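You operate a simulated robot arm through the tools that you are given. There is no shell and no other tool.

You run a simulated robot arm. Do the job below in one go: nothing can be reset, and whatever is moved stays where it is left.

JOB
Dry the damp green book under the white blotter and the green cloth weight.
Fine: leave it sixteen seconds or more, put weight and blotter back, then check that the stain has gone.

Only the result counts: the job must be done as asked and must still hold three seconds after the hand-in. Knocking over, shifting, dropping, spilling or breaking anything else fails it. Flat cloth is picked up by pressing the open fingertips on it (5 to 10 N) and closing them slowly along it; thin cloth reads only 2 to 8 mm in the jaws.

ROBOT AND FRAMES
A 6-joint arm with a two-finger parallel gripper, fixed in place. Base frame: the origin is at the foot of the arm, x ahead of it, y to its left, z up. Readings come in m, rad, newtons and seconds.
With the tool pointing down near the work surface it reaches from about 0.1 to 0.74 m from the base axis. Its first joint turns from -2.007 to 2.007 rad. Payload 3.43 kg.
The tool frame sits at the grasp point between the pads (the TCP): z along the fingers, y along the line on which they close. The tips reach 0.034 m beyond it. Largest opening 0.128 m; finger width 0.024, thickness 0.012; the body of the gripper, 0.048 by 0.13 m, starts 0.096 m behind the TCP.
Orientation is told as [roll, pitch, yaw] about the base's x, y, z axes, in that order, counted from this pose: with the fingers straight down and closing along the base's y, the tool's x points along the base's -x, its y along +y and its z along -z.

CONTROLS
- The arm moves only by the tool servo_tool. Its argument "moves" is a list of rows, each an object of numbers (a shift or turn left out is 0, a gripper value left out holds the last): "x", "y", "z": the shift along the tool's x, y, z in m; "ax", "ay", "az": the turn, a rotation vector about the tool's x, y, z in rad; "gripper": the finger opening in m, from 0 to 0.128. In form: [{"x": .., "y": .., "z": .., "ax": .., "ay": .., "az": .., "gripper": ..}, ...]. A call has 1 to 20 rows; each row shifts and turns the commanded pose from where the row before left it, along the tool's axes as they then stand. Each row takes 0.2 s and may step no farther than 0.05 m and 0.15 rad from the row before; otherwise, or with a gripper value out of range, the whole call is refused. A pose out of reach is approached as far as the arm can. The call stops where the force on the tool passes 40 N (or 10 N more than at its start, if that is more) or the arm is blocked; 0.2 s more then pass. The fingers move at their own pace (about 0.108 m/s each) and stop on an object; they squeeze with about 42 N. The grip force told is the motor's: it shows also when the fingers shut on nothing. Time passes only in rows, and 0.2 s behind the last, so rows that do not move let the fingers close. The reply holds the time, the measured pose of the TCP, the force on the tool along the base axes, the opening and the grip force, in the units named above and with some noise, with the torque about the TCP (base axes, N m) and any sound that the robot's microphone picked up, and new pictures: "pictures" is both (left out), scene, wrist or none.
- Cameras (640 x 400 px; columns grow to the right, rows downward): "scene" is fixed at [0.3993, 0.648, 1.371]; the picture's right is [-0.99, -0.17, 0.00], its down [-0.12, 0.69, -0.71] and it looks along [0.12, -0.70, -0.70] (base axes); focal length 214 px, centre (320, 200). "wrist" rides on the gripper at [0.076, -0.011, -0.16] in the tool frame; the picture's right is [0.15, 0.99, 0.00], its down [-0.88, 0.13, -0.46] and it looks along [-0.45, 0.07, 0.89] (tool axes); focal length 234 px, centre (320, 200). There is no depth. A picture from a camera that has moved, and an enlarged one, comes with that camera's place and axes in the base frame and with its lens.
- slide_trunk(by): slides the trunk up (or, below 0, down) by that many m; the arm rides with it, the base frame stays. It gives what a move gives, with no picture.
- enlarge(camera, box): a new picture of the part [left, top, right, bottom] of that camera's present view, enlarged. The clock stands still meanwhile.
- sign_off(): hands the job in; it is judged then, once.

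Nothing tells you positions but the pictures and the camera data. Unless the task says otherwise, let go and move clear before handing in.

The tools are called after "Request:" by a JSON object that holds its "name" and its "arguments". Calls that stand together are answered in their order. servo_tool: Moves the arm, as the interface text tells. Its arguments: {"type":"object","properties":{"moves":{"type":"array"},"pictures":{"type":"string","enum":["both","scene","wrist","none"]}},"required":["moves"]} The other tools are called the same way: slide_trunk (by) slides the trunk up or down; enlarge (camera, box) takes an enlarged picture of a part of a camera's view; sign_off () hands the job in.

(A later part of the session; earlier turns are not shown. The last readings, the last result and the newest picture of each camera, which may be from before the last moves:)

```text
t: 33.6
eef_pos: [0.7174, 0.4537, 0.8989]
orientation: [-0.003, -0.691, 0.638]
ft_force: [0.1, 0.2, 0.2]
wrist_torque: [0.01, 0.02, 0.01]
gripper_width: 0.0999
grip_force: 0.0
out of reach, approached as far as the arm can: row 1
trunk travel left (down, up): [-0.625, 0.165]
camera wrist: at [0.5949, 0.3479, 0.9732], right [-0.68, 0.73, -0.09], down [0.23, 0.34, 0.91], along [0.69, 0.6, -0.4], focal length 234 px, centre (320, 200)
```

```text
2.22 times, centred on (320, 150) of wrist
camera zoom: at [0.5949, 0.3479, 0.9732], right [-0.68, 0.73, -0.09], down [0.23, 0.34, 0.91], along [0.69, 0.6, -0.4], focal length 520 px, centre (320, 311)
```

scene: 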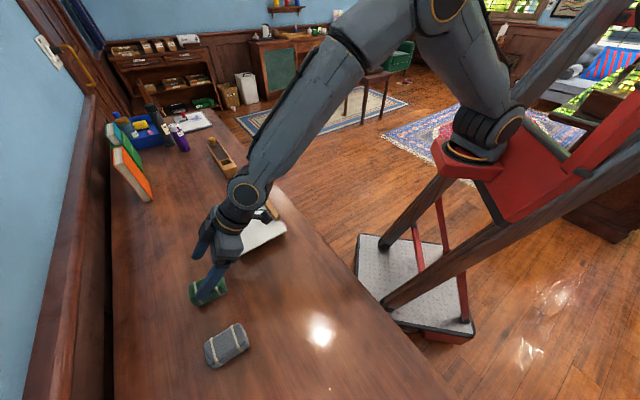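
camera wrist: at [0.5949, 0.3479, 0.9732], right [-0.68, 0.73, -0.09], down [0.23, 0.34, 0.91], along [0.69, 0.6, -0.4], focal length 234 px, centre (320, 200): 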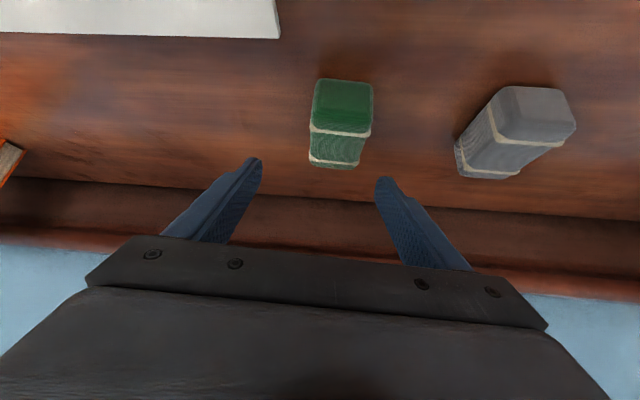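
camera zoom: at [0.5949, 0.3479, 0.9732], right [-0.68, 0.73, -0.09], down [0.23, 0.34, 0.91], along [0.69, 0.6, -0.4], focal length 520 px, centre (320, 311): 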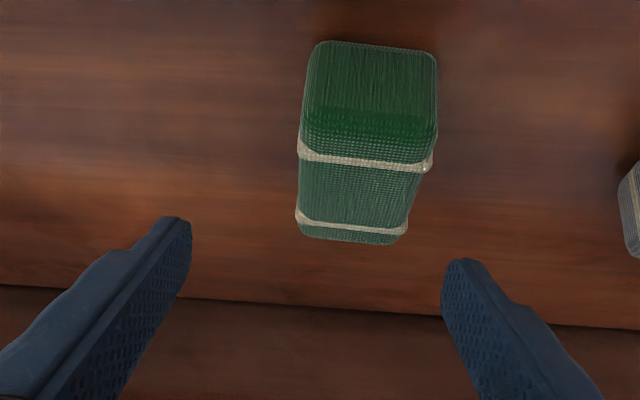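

The yaw stopped about 4° short of alignment, which is fine for a soft bag. The weight centre is about (0.723, 0.471), so I shift sideways 11 mm and lower part-way.

Request:
{"name": "servo_tool", "arguments": {"moves": [{"x": -0.003, "y": 0.011, "z": 0.0025}, {"x": 0.0127, "z": 0.0154}, {"x": 0.0127, "z": 0.0154}, {}, {}]}}

Request:
{"name": "enlarge", "arguments": {"camera": "scene", "box": [170, 220, 290, 340]}}

Request:
{"name": "enlarge", "arguments": {"camera": "wrist", "box": [220, 60, 420, 240]}}

```text
t: 34.8
eef_pos: [0.7141, 0.4626, 0.8602]
orientation: [0.0, -0.69, 0.639]
ft_force: [-0.3, 0.2, 0.0]
wrist_torque: [-0.01, -0.01, 0.01]
gripper_width: 0.1001
grip_force: 0.0
trunk travel left (down, up): [-0.625, 0.165]
camera wrist: at [0.5919, 0.3584, 0.934], right [-0.68, 0.73, -0.1], down [0.23, 0.34, 0.91], along [0.69, 0.6, -0.4], focal length 234 px, centre (320, 200)
```

scene: 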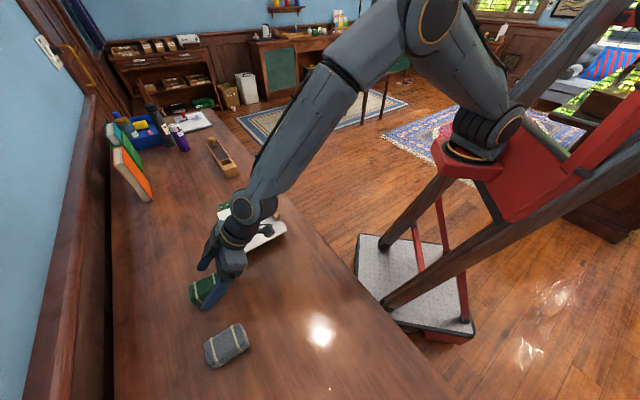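
wrist: 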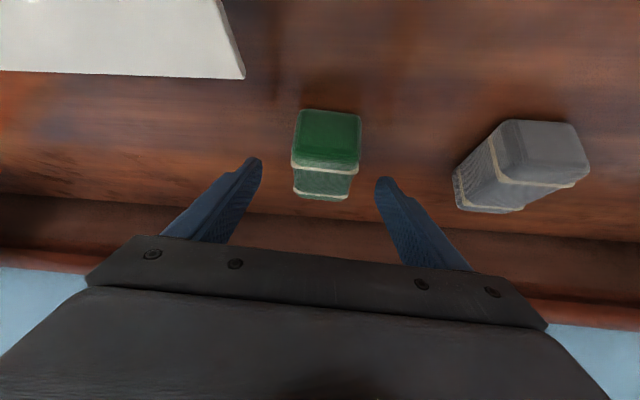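

```text
3.33 times, centred on (230, 280) of scene
camera zoom: at [0.3993, 0.648, 1.371], right [-0.99, -0.17, 0.0], down [-0.12, 0.69, -0.71], along [0.12, -0.7, -0.7], focal length 715 px, centre (620, -67)
```

zoom: 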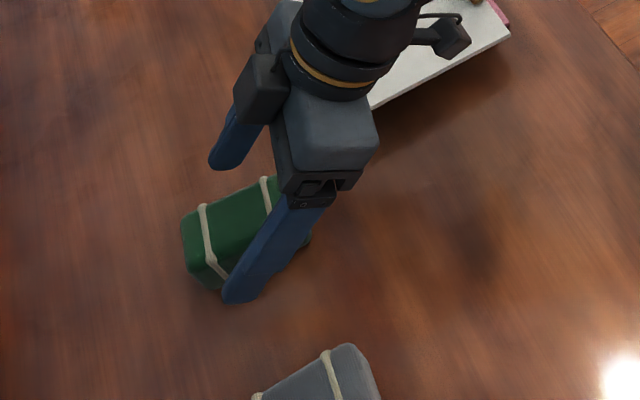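

```text
2.22 times, centred on (320, 150) of wrist
camera zoom: at [0.5919, 0.3584, 0.934], right [-0.68, 0.73, -0.1], down [0.23, 0.34, 0.91], along [0.69, 0.6, -0.4], focal length 520 px, centre (320, 311)
```

zoom: 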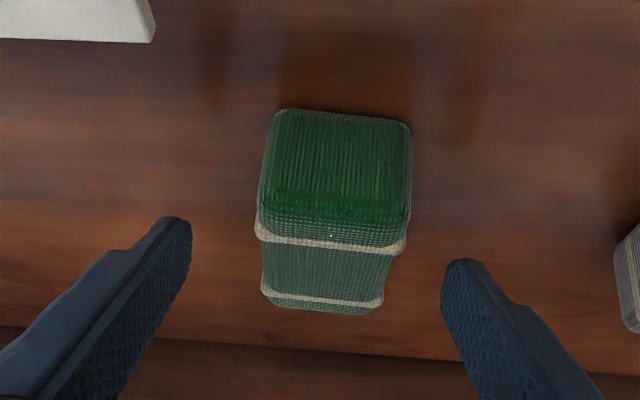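

The weight is centred between the fingers. I lower to just above the table.

Request:
{"name": "servo_tool", "arguments": {"moves": [{"x": 0.0064, "y": 0.001, "z": 0.0077}, {"x": 0.0045, "z": 0.0054}, {}]}}

Request:
{"name": "enlarge", "arguments": {"camera": "scene", "box": [170, 220, 290, 340]}}

```text
t: 35.6
eef_pos: [0.7131, 0.4631, 0.8424]
orientation: [-0.002, -0.689, 0.638]
ft_force: [-0.8, 0.0, -0.4]
wrist_torque: [0.0, -0.01, -0.02]
gripper_width: 0.1001
grip_force: 0.0
trunk travel left (down, up): [-0.625, 0.165]
camera wrist: at [0.5918, 0.3595, 0.9173], right [-0.68, 0.73, -0.09], down [0.24, 0.34, 0.91], along [0.69, 0.6, -0.4], focal length 234 px, centre (320, 200)
```

scene: 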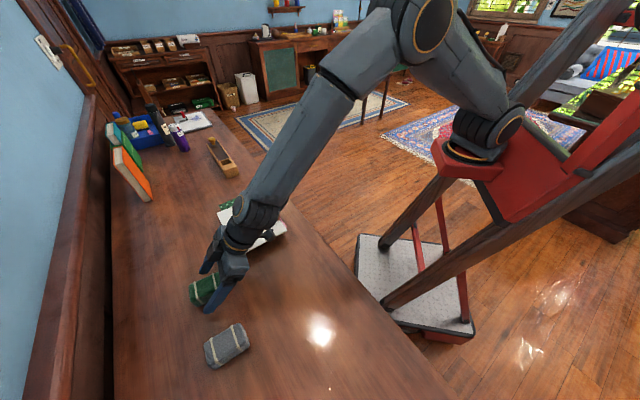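
wrist: 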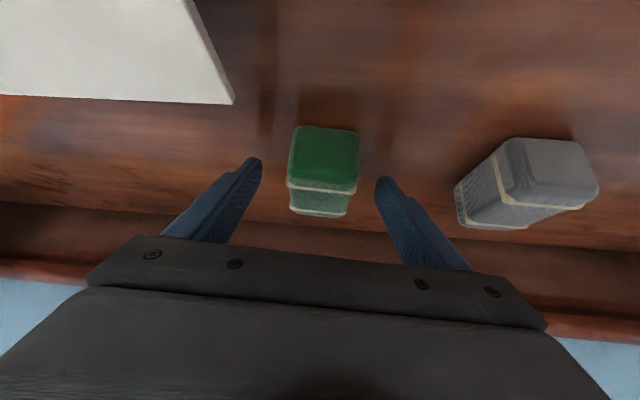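

```text
3.33 times, centred on (230, 280) of scene
camera zoom: at [0.3993, 0.648, 1.371], right [-0.99, -0.17, 0.0], down [-0.12, 0.69, -0.71], along [0.12, -0.7, -0.7], focal length 715 px, centre (620, -67)
```

zoom: 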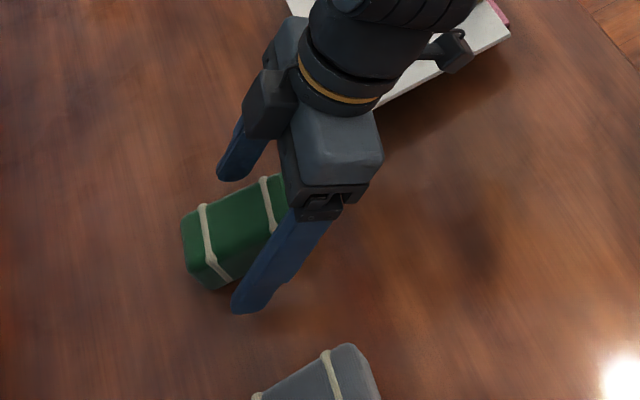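

No contact with the table. Closing slowly now.

Request:
{"name": "servo_tool", "arguments": {"moves": [{"gripper": 0.08}, {"gripper": 0.065}, {"gripper": 0.055}, {"gripper": 0.045}, {"gripper": 0.03}, {"gripper": 0.01}, {"gripper": 0.0}, {}]}}

Request:
{"name": "enlarge", "arguments": {"camera": "scene", "box": [170, 220, 290, 340]}}

```text
t: 37.4
eef_pos: [0.7131, 0.4649, 0.8437]
orientation: [0.0, -0.688, 0.639]
ft_force: [-1.6, 1.8, 1.9]
wrist_torque: [0.33, 0.14, 0.08]
gripper_width: 0.0497
grip_force: 42.0
trunk travel left (down, up): [-0.625, 0.165]
camera wrist: at [0.5916, 0.3598, 0.9176], right [-0.68, 0.73, -0.09], down [0.24, 0.34, 0.91], along [0.69, 0.6, -0.4], focal length 234 px, centre (320, 200)
```

scene: 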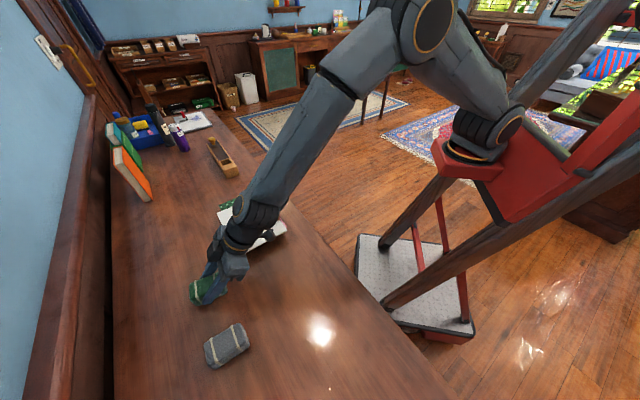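
wrist: 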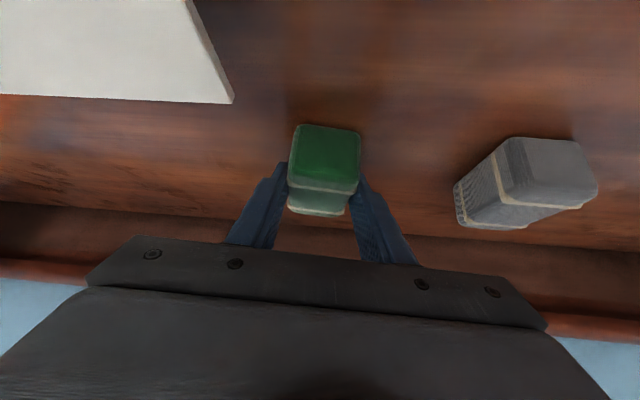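

```text
3.33 times, centred on (230, 280) of scene
camera zoom: at [0.3993, 0.648, 1.371], right [-0.99, -0.17, 0.0], down [-0.12, 0.69, -0.71], along [0.12, -0.7, -0.7], focal length 715 px, centre (620, -67)
```

zoom: 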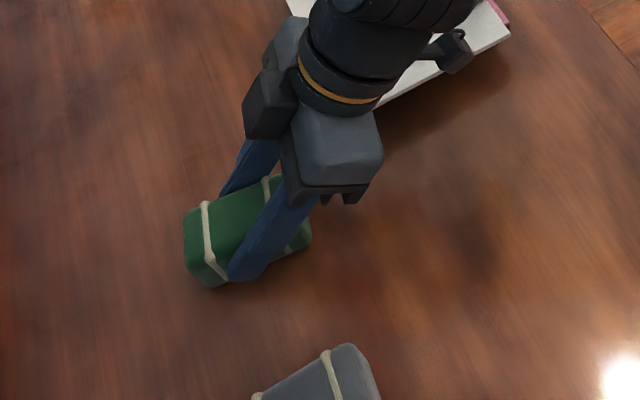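

The bag is gripped at 50 mm; its grasp pose (0.713, 0.464, 0.843, pitch −0.69, yaw 0.64) is where I'll return it. Lifting it straight up slowly.

Request:
{"name": "servo_tool", "arguments": {"moves": [{"x": -0.0025, "z": -0.0031}, {"x": -0.0051, "z": -0.0062}, {"x": -0.0076, "z": -0.0092}, {"x": -0.0127, "z": -0.0154}, {}]}}

Request:
{"name": "enlarge", "arguments": {"camera": "scene", "box": [170, 220, 290, 340]}}

```text
t: 38.6
eef_pos: [0.7133, 0.4634, 0.8823]
orientation: [-0.001, -0.69, 0.639]
ft_force: [-0.4, 0.7, -5.3]
wrist_torque: [-0.01, 0.03, -0.01]
gripper_width: 0.0497
grip_force: 42.0
out of reach, approached as far as the arm can: row 3
trunk travel left (down, up): [-0.625, 0.165]
camera wrist: at [0.5915, 0.3591, 0.9559], right [-0.68, 0.73, -0.09], down [0.23, 0.34, 0.91], along [0.69, 0.6, -0.4], focal length 234 px, centre (320, 200)
```

scene: 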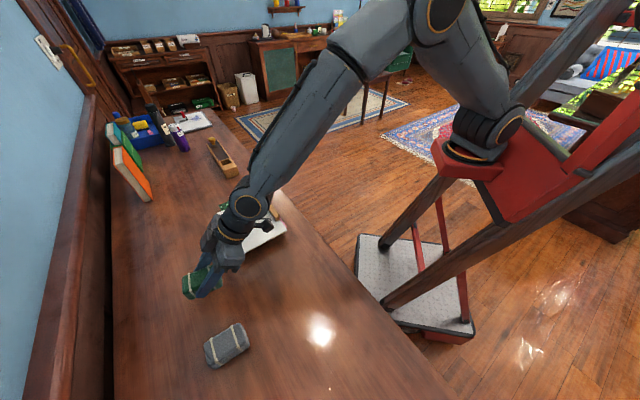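
wrist: 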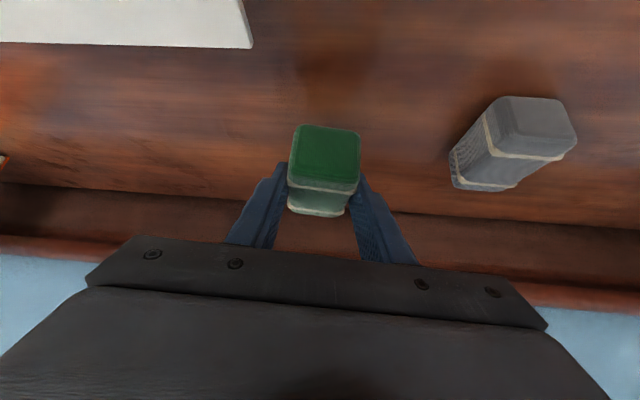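

```text
3.33 times, centred on (230, 280) of scene
camera zoom: at [0.3993, 0.648, 1.371], right [-0.99, -0.17, 0.0], down [-0.12, 0.69, -0.71], along [0.12, -0.7, -0.7], focal length 715 px, centre (620, -67)
```

zoom: 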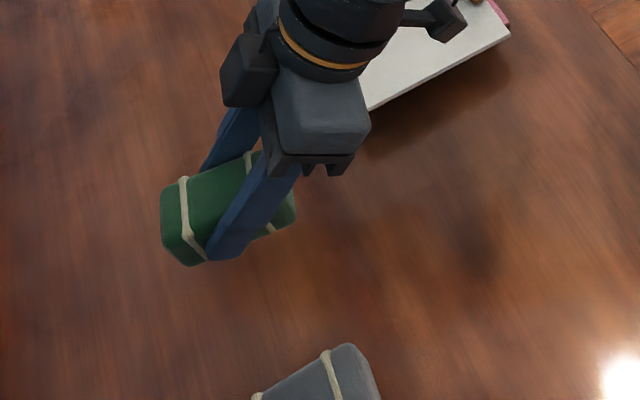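

The bag is held firmly and level. I'll raise it, then carry it over the blotter above the stain, turning gradually with the arm while keeping the tilt.

Request:
{"name": "servo_tool", "arguments": {"moves": [{"x": -0.0149, "z": -0.018}, {"x": -0.0149, "z": -0.018}, {"x": -0.0149, "z": -0.018}, {}, {"x": 0.01147, "y": -0.0122, "z": -0.00947, "ax": 0.0127, "az": 0.0154}, {"x": 0.01147, "y": -0.0122, "z": -0.00947, "ax": 0.0127, "az": 0.0154}, {"x": 0.01147, "y": -0.0122, "z": -0.00947, "ax": 0.0127, "az": 0.0154}, {"x": 0.01147, "y": -0.0122, "z": -0.00947, "ax": 0.0127, "az": 0.0154}, {"x": 0.0108, "y": -0.01327, "z": -0.00892, "ax": 0.0127, "az": 0.0154}, {"x": 0.0108, "y": -0.01327, "z": -0.00892, "ax": 0.0127, "az": 0.0154}, {"x": 0.0108, "y": -0.01327, "z": -0.00892, "ax": 0.0127, "az": 0.0154}, {"x": 0.01003, "y": -0.0142, "z": -0.00828, "ax": 0.0127, "az": 0.0154}, {"x": 0.01003, "y": -0.0142, "z": -0.00828, "ax": 0.0127, "az": 0.0154}, {"x": 0.01003, "y": -0.0142, "z": -0.00828, "ax": 0.0127, "az": 0.0154}, {"x": 0.01003, "y": -0.0142, "z": -0.00828, "ax": 0.0127, "az": 0.0154}, {}, {}]}}

Request:
{"name": "enlarge", "arguments": {"camera": "scene", "box": [180, 150, 310, 310]}}

```text
t: 42.2
eef_pos: [0.6648, 0.2898, 0.9514]
orientation: [-0.002, -0.689, 0.42]
ft_force: [-0.4, 0.2, -6.5]
wrist_torque: [-0.06, 0.03, 0.02]
gripper_width: 0.0497
grip_force: 41.6
out of reach, approached as far as the arm can: row 11, 12, 13, 14
trunk travel left (down, up): [-0.625, 0.165]
camera wrist: at [0.5236, 0.2151, 1.026], right [-0.51, 0.86, -0.09], down [0.3, 0.28, 0.91], along [0.81, 0.43, -0.4], focal length 234 px, centre (320, 200)
```

scene: 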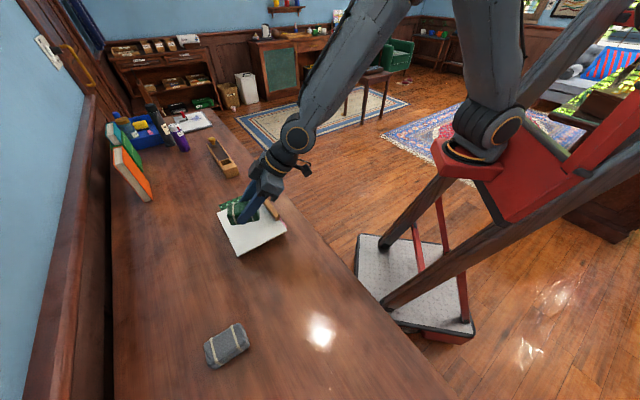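
wrist: 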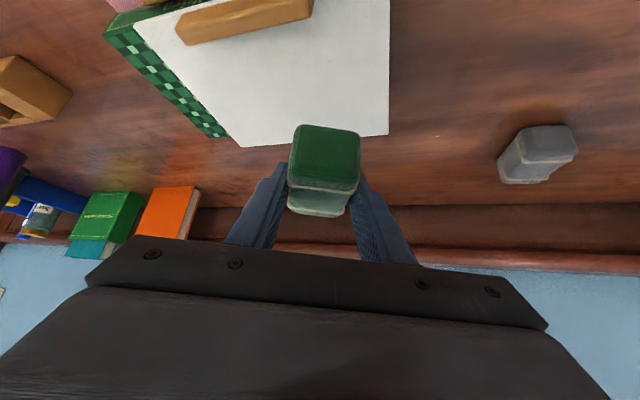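

```text
2.50 times, centred on (245, 230) of scene
camera zoom: at [0.3993, 0.648, 1.371], right [-0.99, -0.17, 0.0], down [-0.12, 0.69, -0.71], along [0.12, -0.7, -0.7], focal length 536 px, centre (508, 125)
```

zoom: 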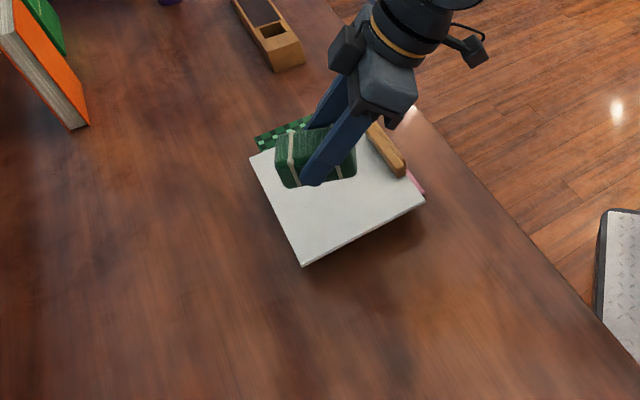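

I'm over the blotter but 3 cm short of the stain position, so I shift the rest of the way.

Request:
{"name": "servo_tool", "arguments": {"moves": [{"x": 0.008, "y": -0.0123, "z": -0.0066}, {"x": 0.008, "y": -0.0123, "z": -0.0066}, {}, {}]}}

Request:
{"name": "enlarge", "arguments": {"camera": "scene", "box": [190, 150, 310, 270]}}

```text
t: 43.2
eef_pos: [0.6568, 0.2595, 0.9508]
orientation: [-0.001, -0.69, 0.42]
ft_force: [0.9, 0.1, -5.1]
wrist_torque: [0.01, 0.04, 0.0]
gripper_width: 0.0498
grip_force: 42.1
trunk travel left (down, up): [-0.625, 0.165]
camera wrist: at [0.5149, 0.1841, 1.0256], right [-0.51, 0.86, -0.09], down [0.3, 0.28, 0.91], along [0.81, 0.43, -0.4], focal length 234 px, centre (320, 200)
```

scene: 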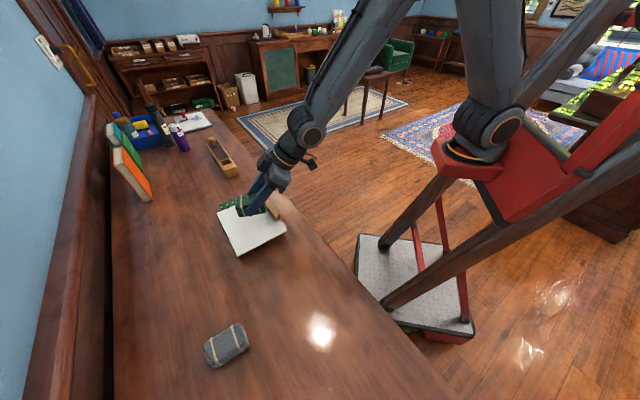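
wrist: 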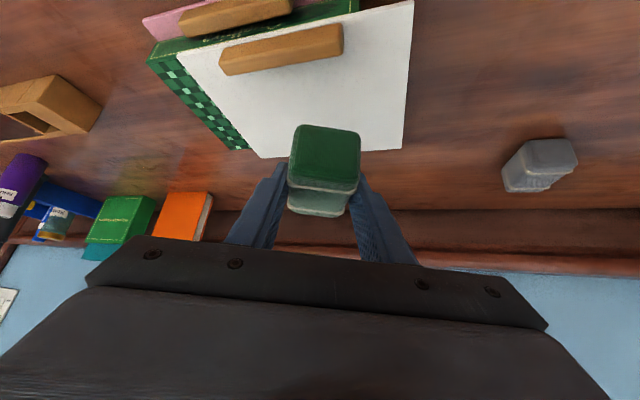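

```text
3.33 times, centred on (250, 210) of scene
camera zoom: at [0.3993, 0.648, 1.371], right [-0.99, -0.17, 0.0], down [-0.12, 0.69, -0.71], along [0.12, -0.7, -0.7], focal length 715 px, centre (553, 167)
```

zoom: 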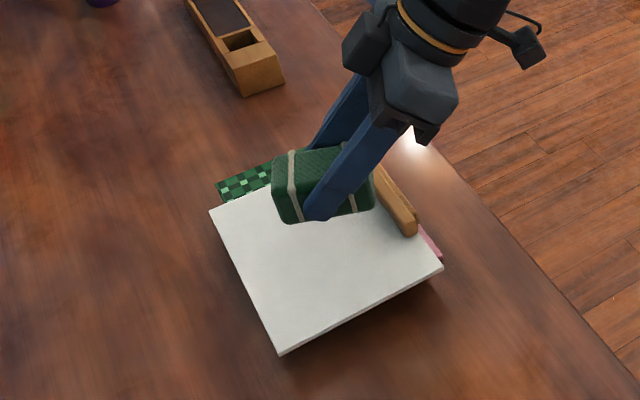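

The weight is above the stained end, clear of the blotter's grip. I lower to just above the board.

Request:
{"name": "servo_tool", "arguments": {"moves": [{"x": 0.0127, "z": 0.0154}, {"x": 0.0127, "z": 0.0154}, {"x": 0.0096, "z": 0.0116}, {}]}}

Request:
{"name": "enlarge", "arguments": {"camera": "scene", "box": [190, 150, 310, 270]}}

```text
t: 44.2
eef_pos: [0.6567, 0.2603, 0.8974]
orientation: [-0.001, -0.691, 0.42]
ft_force: [0.3, -0.3, -5.8]
wrist_torque: [-0.01, 0.03, 0.01]
gripper_width: 0.0499
grip_force: 41.7
trunk travel left (down, up): [-0.625, 0.165]
camera wrist: at [0.5145, 0.1839, 0.9707], right [-0.51, 0.86, -0.1], down [0.3, 0.28, 0.91], along [0.81, 0.43, -0.4], focal length 234 px, centre (320, 200)
```

scene: 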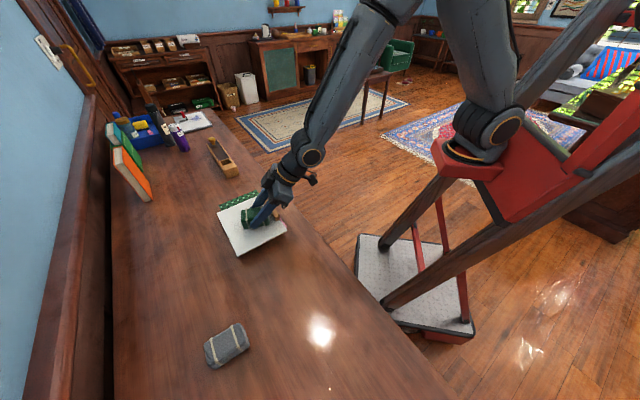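
wrist: 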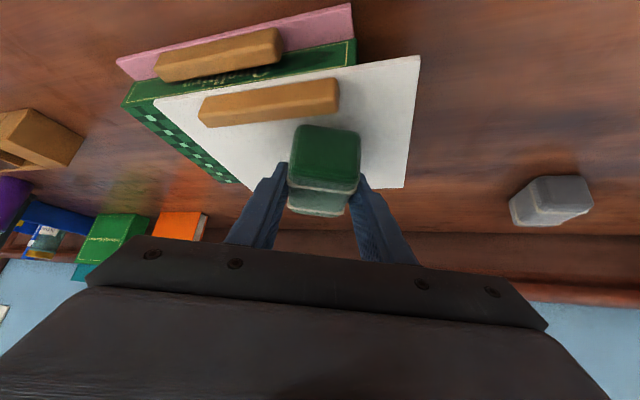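

```text
3.33 times, centred on (250, 210) of scene
camera zoom: at [0.3993, 0.648, 1.371], right [-0.99, -0.17, 0.0], down [-0.12, 0.69, -0.71], along [0.12, -0.7, -0.7], focal length 715 px, centre (553, 167)
```

zoom: 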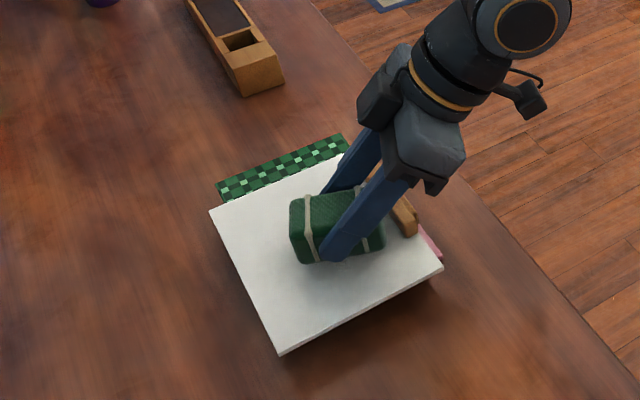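

The weight projects right onto the stain spot. I lower in small steps until contact.

Request:
{"name": "servo_tool", "arguments": {"moves": [{"x": 0.0038, "z": 0.0046}, {"x": 0.0025, "z": 0.0031}, {}], "pictures": "none"}}

Request:
{"name": "servo_tool", "arguments": {"moves": [{"x": 0.00127, "z": 0.00154}, {}], "pictures": "none"}}

Request:
{"name": "servo_tool", "arguments": {"moves": [{"x": 0.00096, "z": 0.00116}, {}], "pictures": "none"}}

```text
t: 45.0
eef_pos: [0.6557, 0.2597, 0.8867]
orientation: [-0.001, -0.69, 0.419]
ft_force: [0.2, 0.4, -4.3]
wrist_torque: [-0.06, 0.03, -0.02]
gripper_width: 0.05
grip_force: 41.8
trunk travel left (down, up): [-0.625, 0.165]
```

```text
t: 45.6
eef_pos: [0.6564, 0.2587, 0.8845]
orientation: [-0.001, -0.691, 0.421]
ft_force: [0.8, 0.3, -4.2]
wrist_torque: [-0.07, 0.08, 0.04]
gripper_width: 0.0496
grip_force: 41.9
trunk travel left (down, up): [-0.625, 0.165]
```

```text
t: 46.2
eef_pos: [0.6569, 0.2589, 0.8836]
orientation: [-0.001, -0.692, 0.419]
ft_force: [-2.0, -4.1, 9.3]
wrist_torque: [-0.41, 0.61, 0.03]
gripper_width: 0.05
grip_force: 41.5
trunk travel left (down, up): [-0.625, 0.165]
```

Contact made. I ease up slightly, open, and rise clear.

Request:
{"name": "servo_tool", "arguments": {"moves": [{"x": -0.0003, "z": -0.0004}, {"gripper": 0.055}, {"gripper": 0.065}, {"gripper": 0.08}, {}, {"x": -0.0064, "z": -0.0077}, {"x": -0.0127, "z": -0.0154}, {"x": -0.0191, "z": -0.0231}, {"x": -0.0191, "z": -0.0231}, {}]}}

Request:
{"name": "enlarge", "arguments": {"camera": "scene", "box": [190, 150, 310, 270]}}

Request:
{"name": "enlarge", "arguments": {"camera": "wrist", "box": [120, 0, 460, 210]}}

```text
t: 48.4
eef_pos: [0.6548, 0.2594, 0.9744]
orientation: [-0.003, -0.691, 0.421]
ft_force: [0.1, 0.6, 0.8]
wrist_torque: [-0.01, 0.01, 0.0]
gripper_width: 0.0803
grip_force: 0.0
trunk travel left (down, up): [-0.625, 0.165]
camera wrist: at [0.5139, 0.1839, 1.0481], right [-0.51, 0.86, -0.1], down [0.3, 0.28, 0.91], along [0.81, 0.43, -0.4], focal length 234 px, centre (320, 200)
```

scene: 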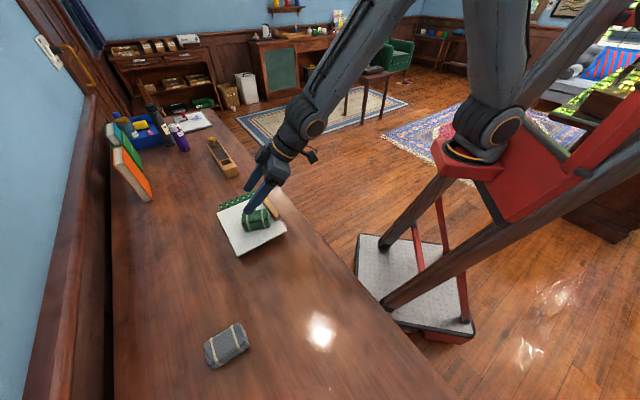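
wrist: 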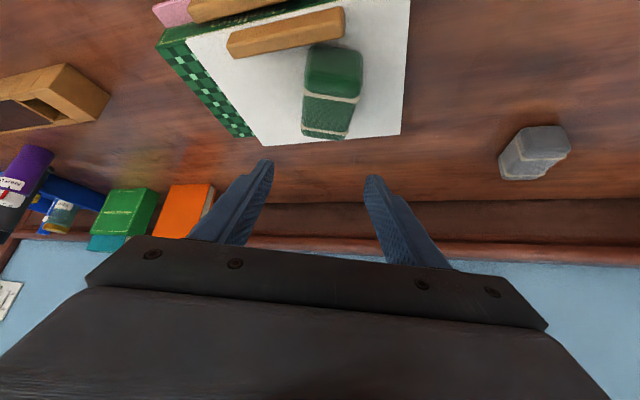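

```text
3.33 times, centred on (250, 210) of scene
camera zoom: at [0.3993, 0.648, 1.371], right [-0.99, -0.17, 0.0], down [-0.12, 0.69, -0.71], along [0.12, -0.7, -0.7], focal length 715 px, centre (553, 167)
```

zoom: 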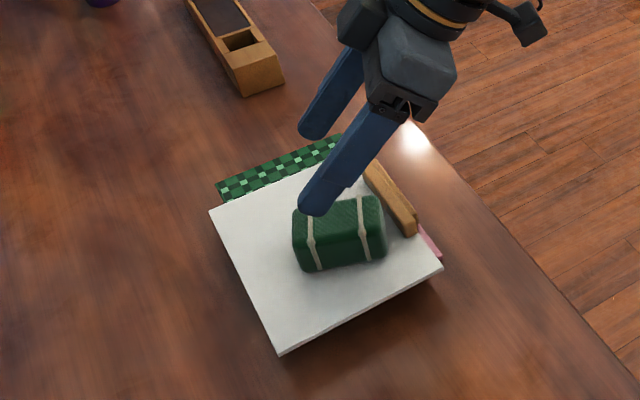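

```text
1.88 times, centred on (290, 105) of wrist
camera zoom: at [0.5139, 0.1839, 1.0481], right [-0.51, 0.86, -0.1], down [0.3, 0.28, 0.91], along [0.81, 0.43, -0.4], focal length 441 px, centre (376, 379)
```

zoom: 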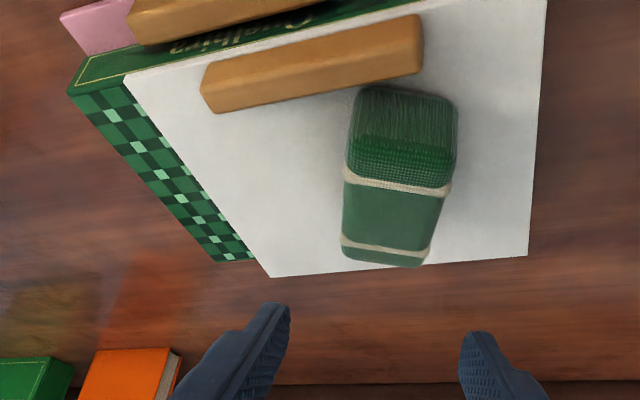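

The weight rests flat on the blotter over the stain since about t=47. I'll wait well over sixteen seconds.

Request:
{"name": "servo_tool", "arguments": {"moves": [{}, {}, {}, {}, {}, {}, {}, {}, {}, {}, {}, {}, {}, {}, {}, {}, {}, {}, {}, {}], "pictures": "none"}}

Request:
{"name": "servo_tool", "arguments": {"moves": [{}, {}, {}, {}, {}, {}, {}, {}, {}, {}, {}, {}, {}, {}, {}, {}, {}, {}, {}, {}], "pictures": "none"}}

Request:
{"name": "servo_tool", "arguments": {"moves": [{}, {}, {}, {}, {}, {}, {}, {}, {}, {}, {}, {}, {}, {}, {}, {}, {}, {}, {}, {}], "pictures": "none"}}

Request:
{"name": "servo_tool", "arguments": {"moves": [{}, {}, {}, {}, {}, {}, {}, {}, {}, {}, {}, {}, {}, {}, {}, {}, {}, {}, {}, {}], "pictures": "none"}}

Request:
{"name": "servo_tool", "arguments": {"moves": [{}, {}, {}, {}, {}, {}, {}, {}, {}, {}, {}, {}, {}, {}, {}, {}, {}, {}, {}, {}], "pictures": "none"}}

Request:
{"name": "servo_tool", "arguments": {"moves": [{}, {}, {}, {}, {}, {}, {}, {}, {}, {}, {}, {}, {}, {}, {}, {}, {}, {}, {}, {}], "pictures": "both"}}

```text
t: 52.6
eef_pos: [0.6563, 0.2593, 0.9742]
orientation: [-0.002, -0.69, 0.421]
ft_force: [-0.2, 0.1, 0.0]
wrist_torque: [-0.03, 0.01, 0.02]
gripper_width: 0.0801
grip_force: 0.1
trunk travel left (down, up): [-0.625, 0.165]
```

```text
t: 56.8
eef_pos: [0.6547, 0.2588, 0.974]
orientation: [-0.003, -0.691, 0.42]
ft_force: [-1.0, -0.1, 0.2]
wrist_torque: [0.03, 0.01, 0.02]
gripper_width: 0.0799
grip_force: 0.1
trunk travel left (down, up): [-0.625, 0.165]
```

```text
t: 61.0
eef_pos: [0.6557, 0.2597, 0.9739]
orientation: [-0.004, -0.691, 0.42]
ft_force: [-1.3, -0.1, -0.1]
wrist_torque: [0.01, 0.01, 0.02]
gripper_width: 0.0802
grip_force: 0.0
trunk travel left (down, up): [-0.625, 0.165]
```

```text
t: 65.2
eef_pos: [0.6552, 0.2596, 0.9731]
orientation: [-0.003, -0.692, 0.421]
ft_force: [-0.2, -0.4, 0.2]
wrist_torque: [0.02, -0.02, 0.01]
gripper_width: 0.08
grip_force: 0.0
trunk travel left (down, up): [-0.625, 0.165]
```

```text
t: 69.4
eef_pos: [0.6549, 0.2595, 0.9733]
orientation: [-0.003, -0.692, 0.42]
ft_force: [-0.3, -0.9, 0.1]
wrist_torque: [-0.01, -0.01, 0.01]
gripper_width: 0.0798
grip_force: 0.1
trunk travel left (down, up): [-0.625, 0.165]
```

```text
t: 73.6
eef_pos: [0.6553, 0.2588, 0.9737]
orientation: [-0.005, -0.691, 0.421]
ft_force: [-0.2, 1.1, 0.6]
wrist_torque: [0.03, 0.01, 0.01]
gripper_width: 0.0797
grip_force: 0.1
trunk travel left (down, up): [-0.625, 0.165]
camera wrist: at [0.5138, 0.1839, 1.0479], right [-0.51, 0.86, -0.1], down [0.3, 0.28, 0.91], along [0.81, 0.43, -0.4], focal length 234 px, centre (320, 200)
```

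scene: 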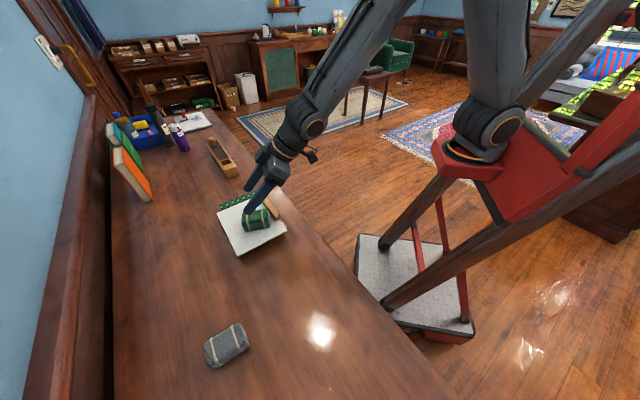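
wrist: 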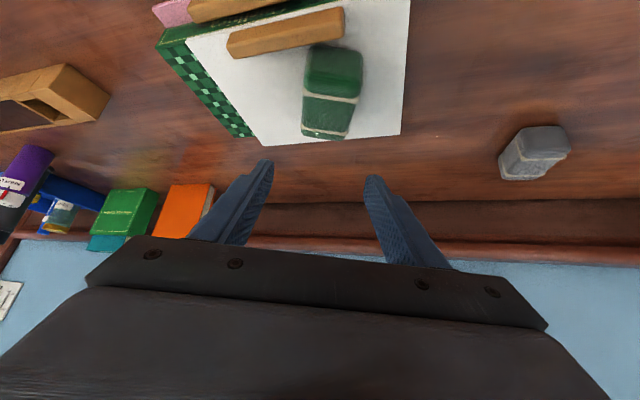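

26 seconds have passed under weight. I go straight back down onto the weight along the same path and grip it.

Request:
{"name": "servo_tool", "arguments": {"moves": [{"x": 0.0191, "z": 0.0231}, {"x": 0.0191, "z": 0.0231}, {"x": 0.0127, "z": 0.0154}, {"x": 0.0064, "z": 0.0077}, {}, {"gripper": 0.065}, {"gripper": 0.055}, {"gripper": 0.045}, {"gripper": 0.03}, {"gripper": 0.01}, {"gripper": 0.0}, {}]}}

Request:
{"name": "enlarge", "arguments": {"camera": "scene", "box": [190, 150, 310, 270]}}

```text
t: 76.2
eef_pos: [0.6559, 0.2599, 0.8844]
orientation: [-0.001, -0.691, 0.423]
ft_force: [-0.9, -3.0, 0.7]
wrist_torque: [0.05, 0.01, -0.02]
gripper_width: 0.0499
grip_force: 41.9
trunk travel left (down, up): [-0.625, 0.165]
camera wrist: at [0.5138, 0.1839, 0.958], right [-0.51, 0.86, -0.09], down [0.3, 0.28, 0.91], along [0.81, 0.43, -0.4], focal length 234 px, centre (320, 200)
```

scene: 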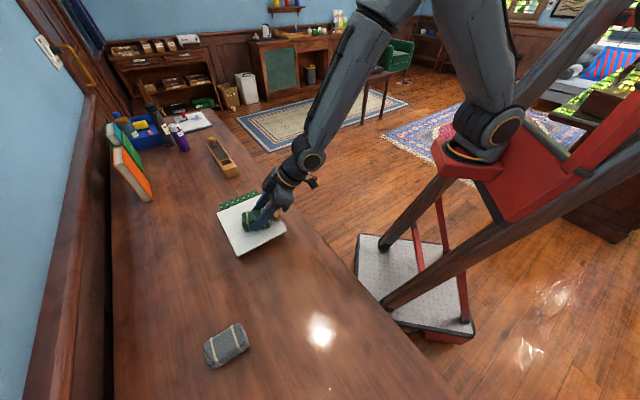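
wrist: 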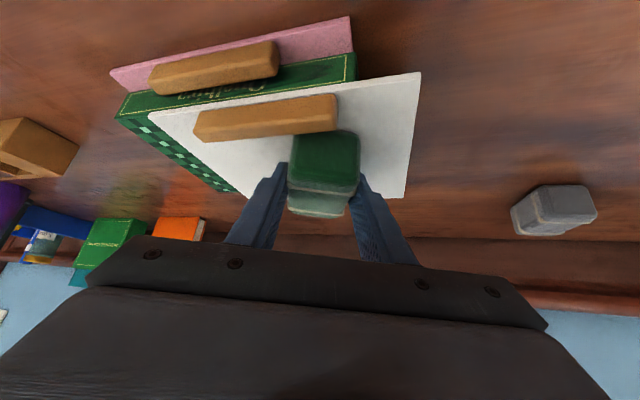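

```text
3.33 times, centred on (250, 210) of scene
camera zoom: at [0.3993, 0.648, 1.371], right [-0.99, -0.17, 0.0], down [-0.12, 0.69, -0.71], along [0.12, -0.7, -0.7], focal length 715 px, centre (553, 167)
```

zoom: 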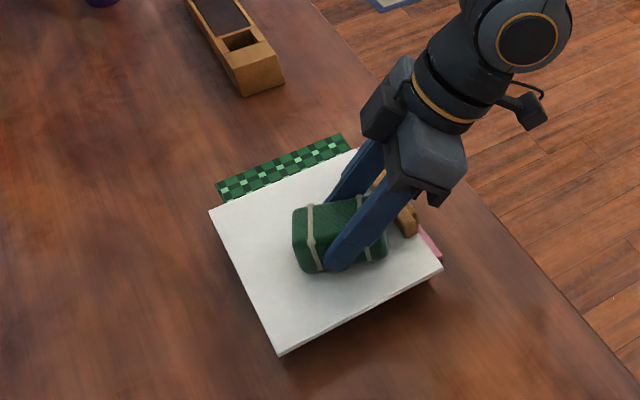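

The weight is gripped. I lift it and carry it back toward its starting place.

Request:
{"name": "servo_tool", "arguments": {"moves": [{"x": -0.0025, "z": -0.0031}, {"x": -0.0064, "z": -0.0077}, {"x": -0.0127, "z": -0.0154}, {"x": -0.0127, "z": -0.0154}, {"x": -0.0089, "z": -0.0107}, {}, {"x": -0.0098, "y": 0.0144, "z": 0.0081, "ax": -0.0127, "az": -0.0154}, {"x": -0.0098, "y": 0.0144, "z": 0.0081, "ax": -0.0127, "az": -0.0154}, {"x": -0.0098, "y": 0.0144, "z": 0.0081, "ax": -0.0127, "az": -0.0154}, {"x": -0.0098, "y": 0.0144, "z": 0.0081, "ax": -0.0127, "az": -0.0154}, {"x": -0.01056, "y": 0.01346, "z": 0.0087, "ax": -0.0127, "az": -0.0154}, {"x": -0.01056, "y": 0.01346, "z": 0.0087, "ax": -0.0127, "az": -0.0154}, {"x": -0.01056, "y": 0.01346, "z": 0.0087, "ax": -0.0127, "az": -0.0154}, {"x": -0.01126, "y": 0.0125, "z": 0.0093, "ax": -0.0127, "az": -0.0154}, {"x": -0.01126, "y": 0.0125, "z": 0.0093, "ax": -0.0127, "az": -0.0154}, {"x": -0.01126, "y": 0.0125, "z": 0.0093, "ax": -0.0127, "az": -0.0154}, {"x": -0.01126, "y": 0.0125, "z": 0.0093, "ax": -0.0127, "az": -0.0154}, {}, {}]}}

Request:
{"name": "enlarge", "arguments": {"camera": "scene", "box": [170, 150, 310, 310]}}

```text
t: 80.2
eef_pos: [0.7058, 0.4416, 0.9509]
orientation: [-0.003, -0.688, 0.64]
ft_force: [0.2, -0.9, -4.7]
wrist_torque: [-0.04, 0.04, -0.02]
gripper_width: 0.0499
grip_force: 41.7
out of reach, approached as far as the arm can: row 11, 12
trunk travel left (down, up): [-0.625, 0.165]
camera wrist: at [0.5846, 0.3375, 1.0253], right [-0.68, 0.73, -0.09], down [0.23, 0.34, 0.91], along [0.69, 0.6, -0.4], focal length 234 px, centre (320, 200)
```

scene: 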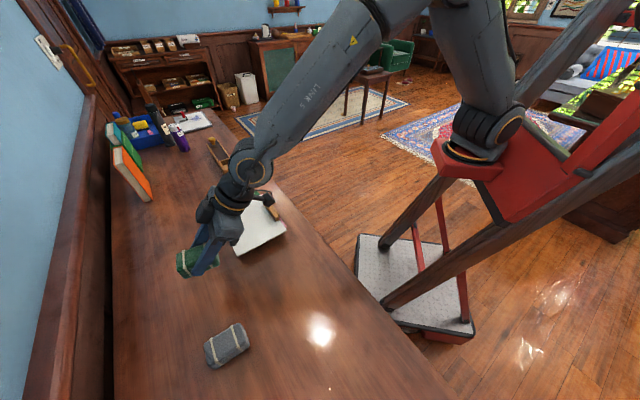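
wrist: 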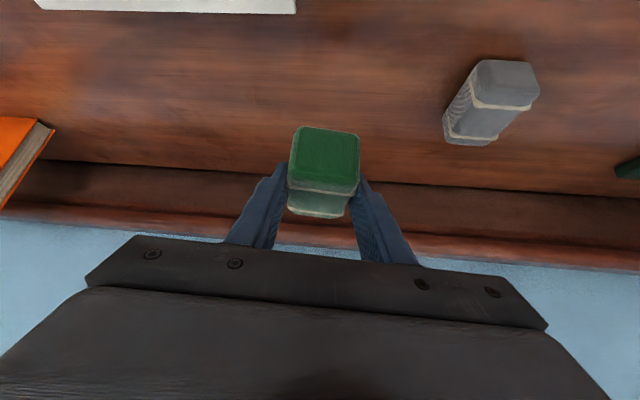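

```text
2.50 times, centred on (240, 230) of scene
camera zoom: at [0.3993, 0.648, 1.371], right [-0.99, -0.17, 0.0], down [-0.12, 0.69, -0.71], along [0.12, -0.7, -0.7], focal length 536 px, centre (520, 125)
```

zoom: 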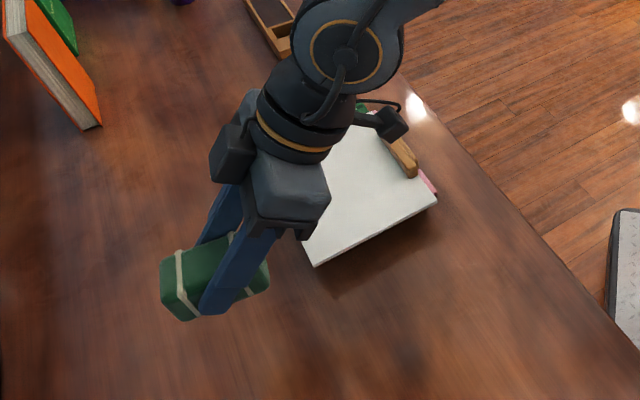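

Remaining offset is about 2.3 cm. I correct it, then lower part-way.

Request:
{"name": "servo_tool", "arguments": {"moves": [{"x": -0.0074, "y": 0.0066, "z": 0.0061}, {"x": -0.0074, "y": 0.0066, "z": 0.0061}, {"x": 0.0129, "z": 0.0156}, {"x": 0.0129, "z": 0.0156}, {"x": 0.0129, "z": 0.0156}, {"x": 0.0096, "z": 0.0116}, {}, {}]}}

Request:
{"name": "enlarge", "arguments": {"camera": "scene", "box": [170, 220, 290, 340]}}

```text
t: 82.0
eef_pos: [0.7153, 0.4581, 0.8721]
orientation: [-0.001, -0.691, 0.64]
ft_force: [0.3, 0.7, -5.9]
wrist_torque: [-0.05, 0.04, 0.03]
gripper_width: 0.05
grip_force: 41.8
out of reach, approached as far as the arm can: row 2
trunk travel left (down, up): [-0.625, 0.165]
camera wrist: at [0.593, 0.3546, 0.9483], right [-0.68, 0.73, -0.09], down [0.23, 0.34, 0.91], along [0.69, 0.6, -0.4], focal length 234 px, centre (320, 200)
```

scene: 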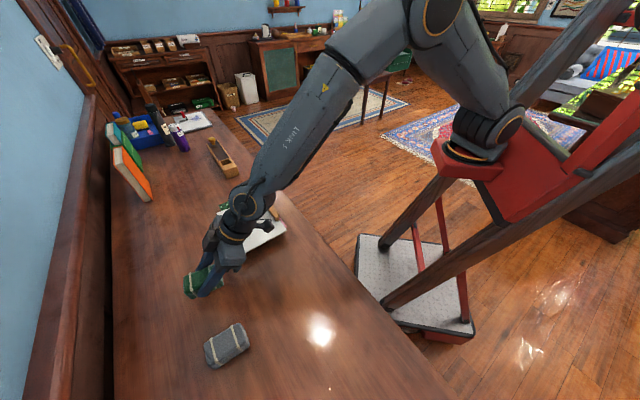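
wrist: 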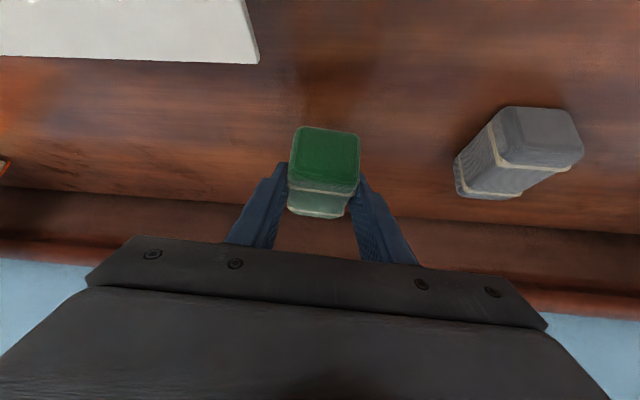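

```text
3.33 times, centred on (230, 280) of scene
camera zoom: at [0.3993, 0.648, 1.371], right [-0.99, -0.17, 0.0], down [-0.12, 0.69, -0.71], along [0.12, -0.7, -0.7], focal length 715 px, centre (620, -67)
```

zoom: 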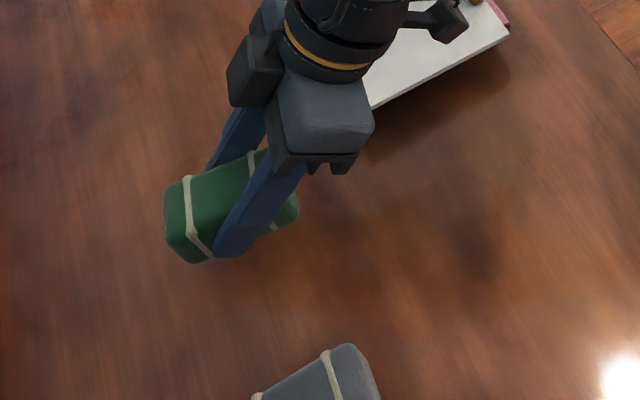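

About 6 mm sideways remains. I correct it and lower to near contact.

Request:
{"name": "servo_tool", "arguments": {"moves": [{"x": -0.0015, "y": 0.0062, "z": 0.0012}, {"x": 0.0086, "z": 0.0104}, {"x": 0.0064, "z": 0.0077}, {}, {}], "pictures": "none"}}

```text
t: 83.2
eef_pos: [0.713, 0.4665, 0.8519]
orientation: [-0.001, -0.688, 0.64]
ft_force: [-0.9, -0.2, -5.4]
wrist_torque: [-0.05, 0.05, -0.03]
gripper_width: 0.0496
grip_force: 42.2
trunk travel left (down, up): [-0.625, 0.165]
```

Request:
{"name": "servo_tool", "arguments": {"moves": [{"x": 0.0025, "y": -0.001, "z": 0.0031}, {}], "pictures": "none"}}

Request:
{"name": "servo_tool", "arguments": {"moves": [{"x": 0.00127, "z": 0.00154}, {}], "pictures": "none"}}

Request:
{"name": "servo_tool", "arguments": {"moves": [{"x": 0.00096, "z": 0.00116}, {}], "pictures": "none"}}

```text
t: 83.8
eef_pos: [0.714, 0.4658, 0.847]
orientation: [-0.003, -0.689, 0.637]
ft_force: [0.0, 0.2, -5.8]
wrist_torque: [-0.04, 0.03, -0.02]
gripper_width: 0.0498
grip_force: 42.4
trunk travel left (down, up): [-0.625, 0.165]
```

```text
t: 84.4
eef_pos: [0.7134, 0.4652, 0.8442]
orientation: [-0.001, -0.687, 0.638]
ft_force: [-0.1, 0.9, -5.4]
wrist_torque: [-0.01, 0.07, -0.01]
gripper_width: 0.0497
grip_force: 41.3
trunk travel left (down, up): [-0.625, 0.165]
```

```text
t: 85.0
eef_pos: [0.7127, 0.4657, 0.8435]
orientation: [0.0, -0.689, 0.638]
ft_force: [-0.4, -0.3, -5.4]
wrist_torque: [-0.04, 0.04, -0.03]
gripper_width: 0.0498
grip_force: 41.9
trunk travel left (down, up): [-0.625, 0.165]
```

Request:
{"name": "servo_tool", "arguments": {"moves": [{"x": 0.00064, "y": -0.001, "z": 0.00077}, {}], "pictures": "none"}}

Request:
{"name": "servo_tool", "arguments": {"moves": [{"x": 0.00064, "z": 0.00077}, {}], "pictures": "none"}}

```text
t: 85.6
eef_pos: [0.7134, 0.4645, 0.8411]
orientation: [-0.001, -0.69, 0.64]
ft_force: [0.5, 0.0, -5.1]
wrist_torque: [-0.01, 0.04, -0.02]
gripper_width: 0.0497
grip_force: 42.1
trunk travel left (down, up): [-0.625, 0.165]
```

```text
t: 86.2
eef_pos: [0.7131, 0.4631, 0.8413]
orientation: [-0.001, -0.69, 0.639]
ft_force: [-1.2, -2.3, 1.6]
wrist_torque: [-0.03, 0.32, 0.06]
gripper_width: 0.0499
grip_force: 42.1
trunk travel left (down, up): [-0.625, 0.165]
```

The bag is on the table at its original pose. I open and rise clear.

Request:
{"name": "servo_tool", "arguments": {"moves": [{"gripper": 0.055}, {"gripper": 0.065}, {"gripper": 0.085}, {"gripper": 0.1}, {}, {"x": -0.0064, "z": -0.0077}, {"x": -0.0127, "z": -0.0154}, {"x": -0.0191, "z": -0.0231}, {"x": -0.0191, "z": -0.0231}, {}]}}

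Request:
{"name": "enlarge", "arguments": {"camera": "scene", "box": [175, 255, 255, 325]}}

```text
t: 88.4
eef_pos: [0.7132, 0.4642, 0.924]
orientation: [0.003, -0.692, 0.639]
ft_force: [0.3, 0.9, 1.3]
wrist_torque: [0.0, -0.04, -0.03]
gripper_width: 0.0997
grip_force: 0.1
out of reach, approached as far as the arm can: row 7
trunk travel left (down, up): [-0.625, 0.165]
camera wrist: at [0.5917, 0.3588, 0.998], right [-0.68, 0.73, -0.09], down [0.23, 0.33, 0.91], along [0.69, 0.6, -0.4], focal length 234 px, centre (320, 200)
```

scene: 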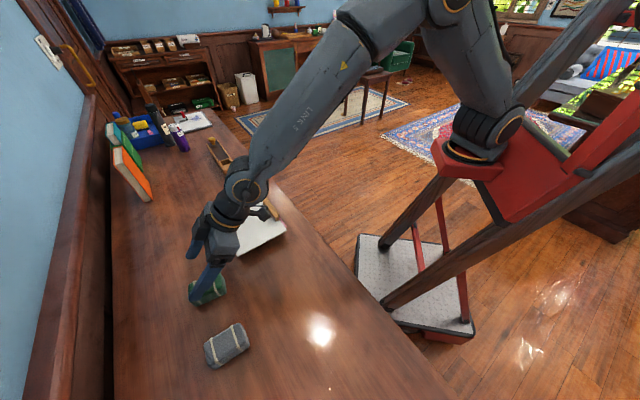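
wrist: 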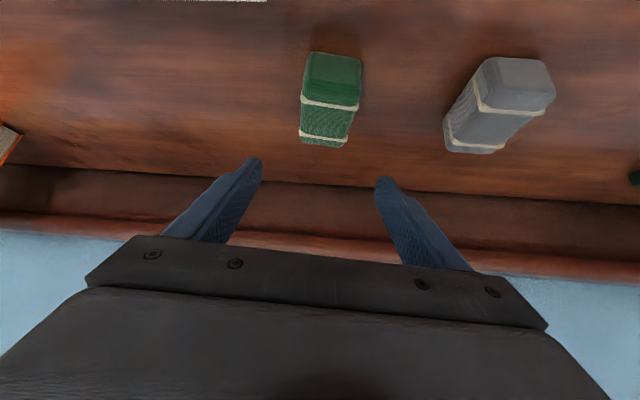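

```text
5.71 times, centred on (215, 290) of scene
camera zoom: at [0.3993, 0.648, 1.371], right [-0.99, -0.17, 0.0], down [-0.12, 0.69, -0.71], along [0.12, -0.7, -0.7], focal length 1226 px, centre (920, -314)
```

zoom: 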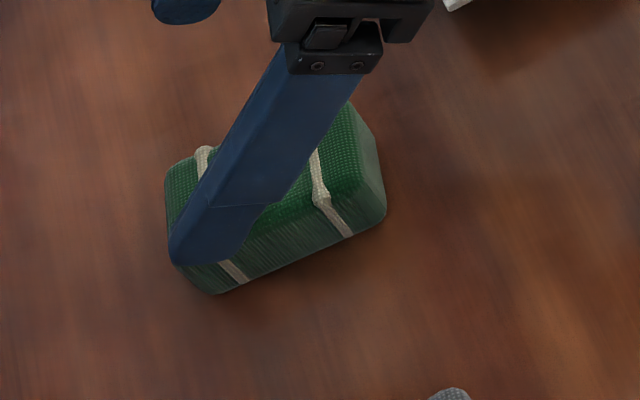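

The weight is back within a few millimetres. I retract, straighten the tool, and return above the blotter grip.

Request:
{"name": "servo_tool", "arguments": {"moves": [{"x": 0.0104, "z": -0.0345}, {"x": 0.0104, "z": -0.0345}, {"x": 0.0104, "z": -0.0345}, {"x": 0.0104, "z": -0.0345}, {"x": 0.0104, "z": -0.0345}, {"ay": 0.138}, {"ay": 0.138}, {"ay": 0.138}, {"ay": 0.138}, {"ay": 0.138}, {}], "pictures": "none"}}

Request:
{"name": "servo_tool", "arguments": {"moves": [{"az": 0.1424, "gripper": 0.06}, {"az": 0.1424}, {"az": 0.1424}, {"az": 0.1424}, {"az": 0.1424}, {"az": 0.1424}, {"az": 0.1424}, {"az": 0.1424}, {"az": 0.1424}, {"az": 0.1424}, {}], "pictures": "both"}}

```text
t: 90.8
eef_pos: [0.5941, 0.3209, 0.9811]
orientation: [0.147, -0.215, 0.657]
ft_force: [0.2, 0.2, -0.1]
wrist_torque: [-0.01, 0.0, 0.01]
gripper_width: 0.1
grip_force: 0.0
out of reach, approached as far as the arm can: row 6, 7, 8, 9, 10
trunk travel left (down, up): [-0.625, 0.165]
```

```text
t: 92.9
eef_pos: [0.5234, 0.1623, 0.8228]
orientation: [0.328, 0.092, -0.587]
ft_force: [-11.2, -1.6, 28.0]
wrist_torque: [0.74, -0.6, 0.18]
gripper_width: 0.0611
grip_force: 0.5
out of reach, approached as far as the arm can: row 3, 4, 5, 6, 7, 8, 9, 10
trunk travel left (down, up): [-0.625, 0.165]
stopped in row 10: the force on the tool passed its limit at 98 N (the readings are from after the stop); the commanded pose is now the measured one
camera wrist: at [0.4377, 0.1447, 0.9765], right [0.42, 0.85, 0.33], down [0.75, -0.53, 0.39], along [0.5, 0.08, -0.86], focal length 234 px, centre (320, 200)
```

scene: 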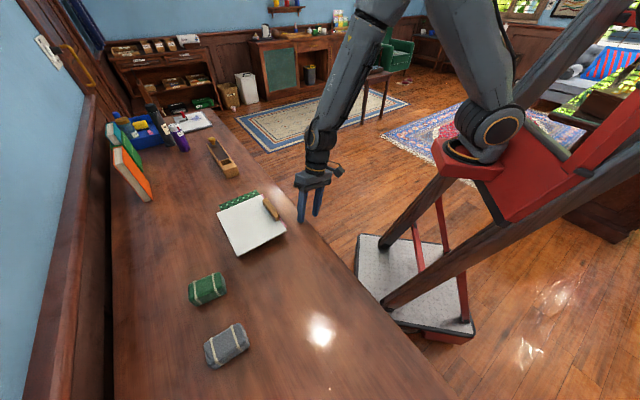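
wrist: 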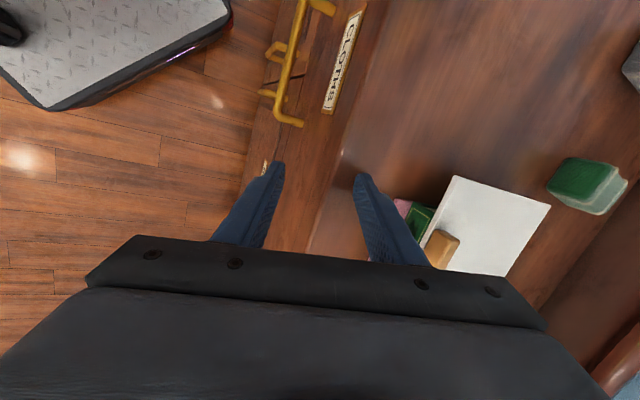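

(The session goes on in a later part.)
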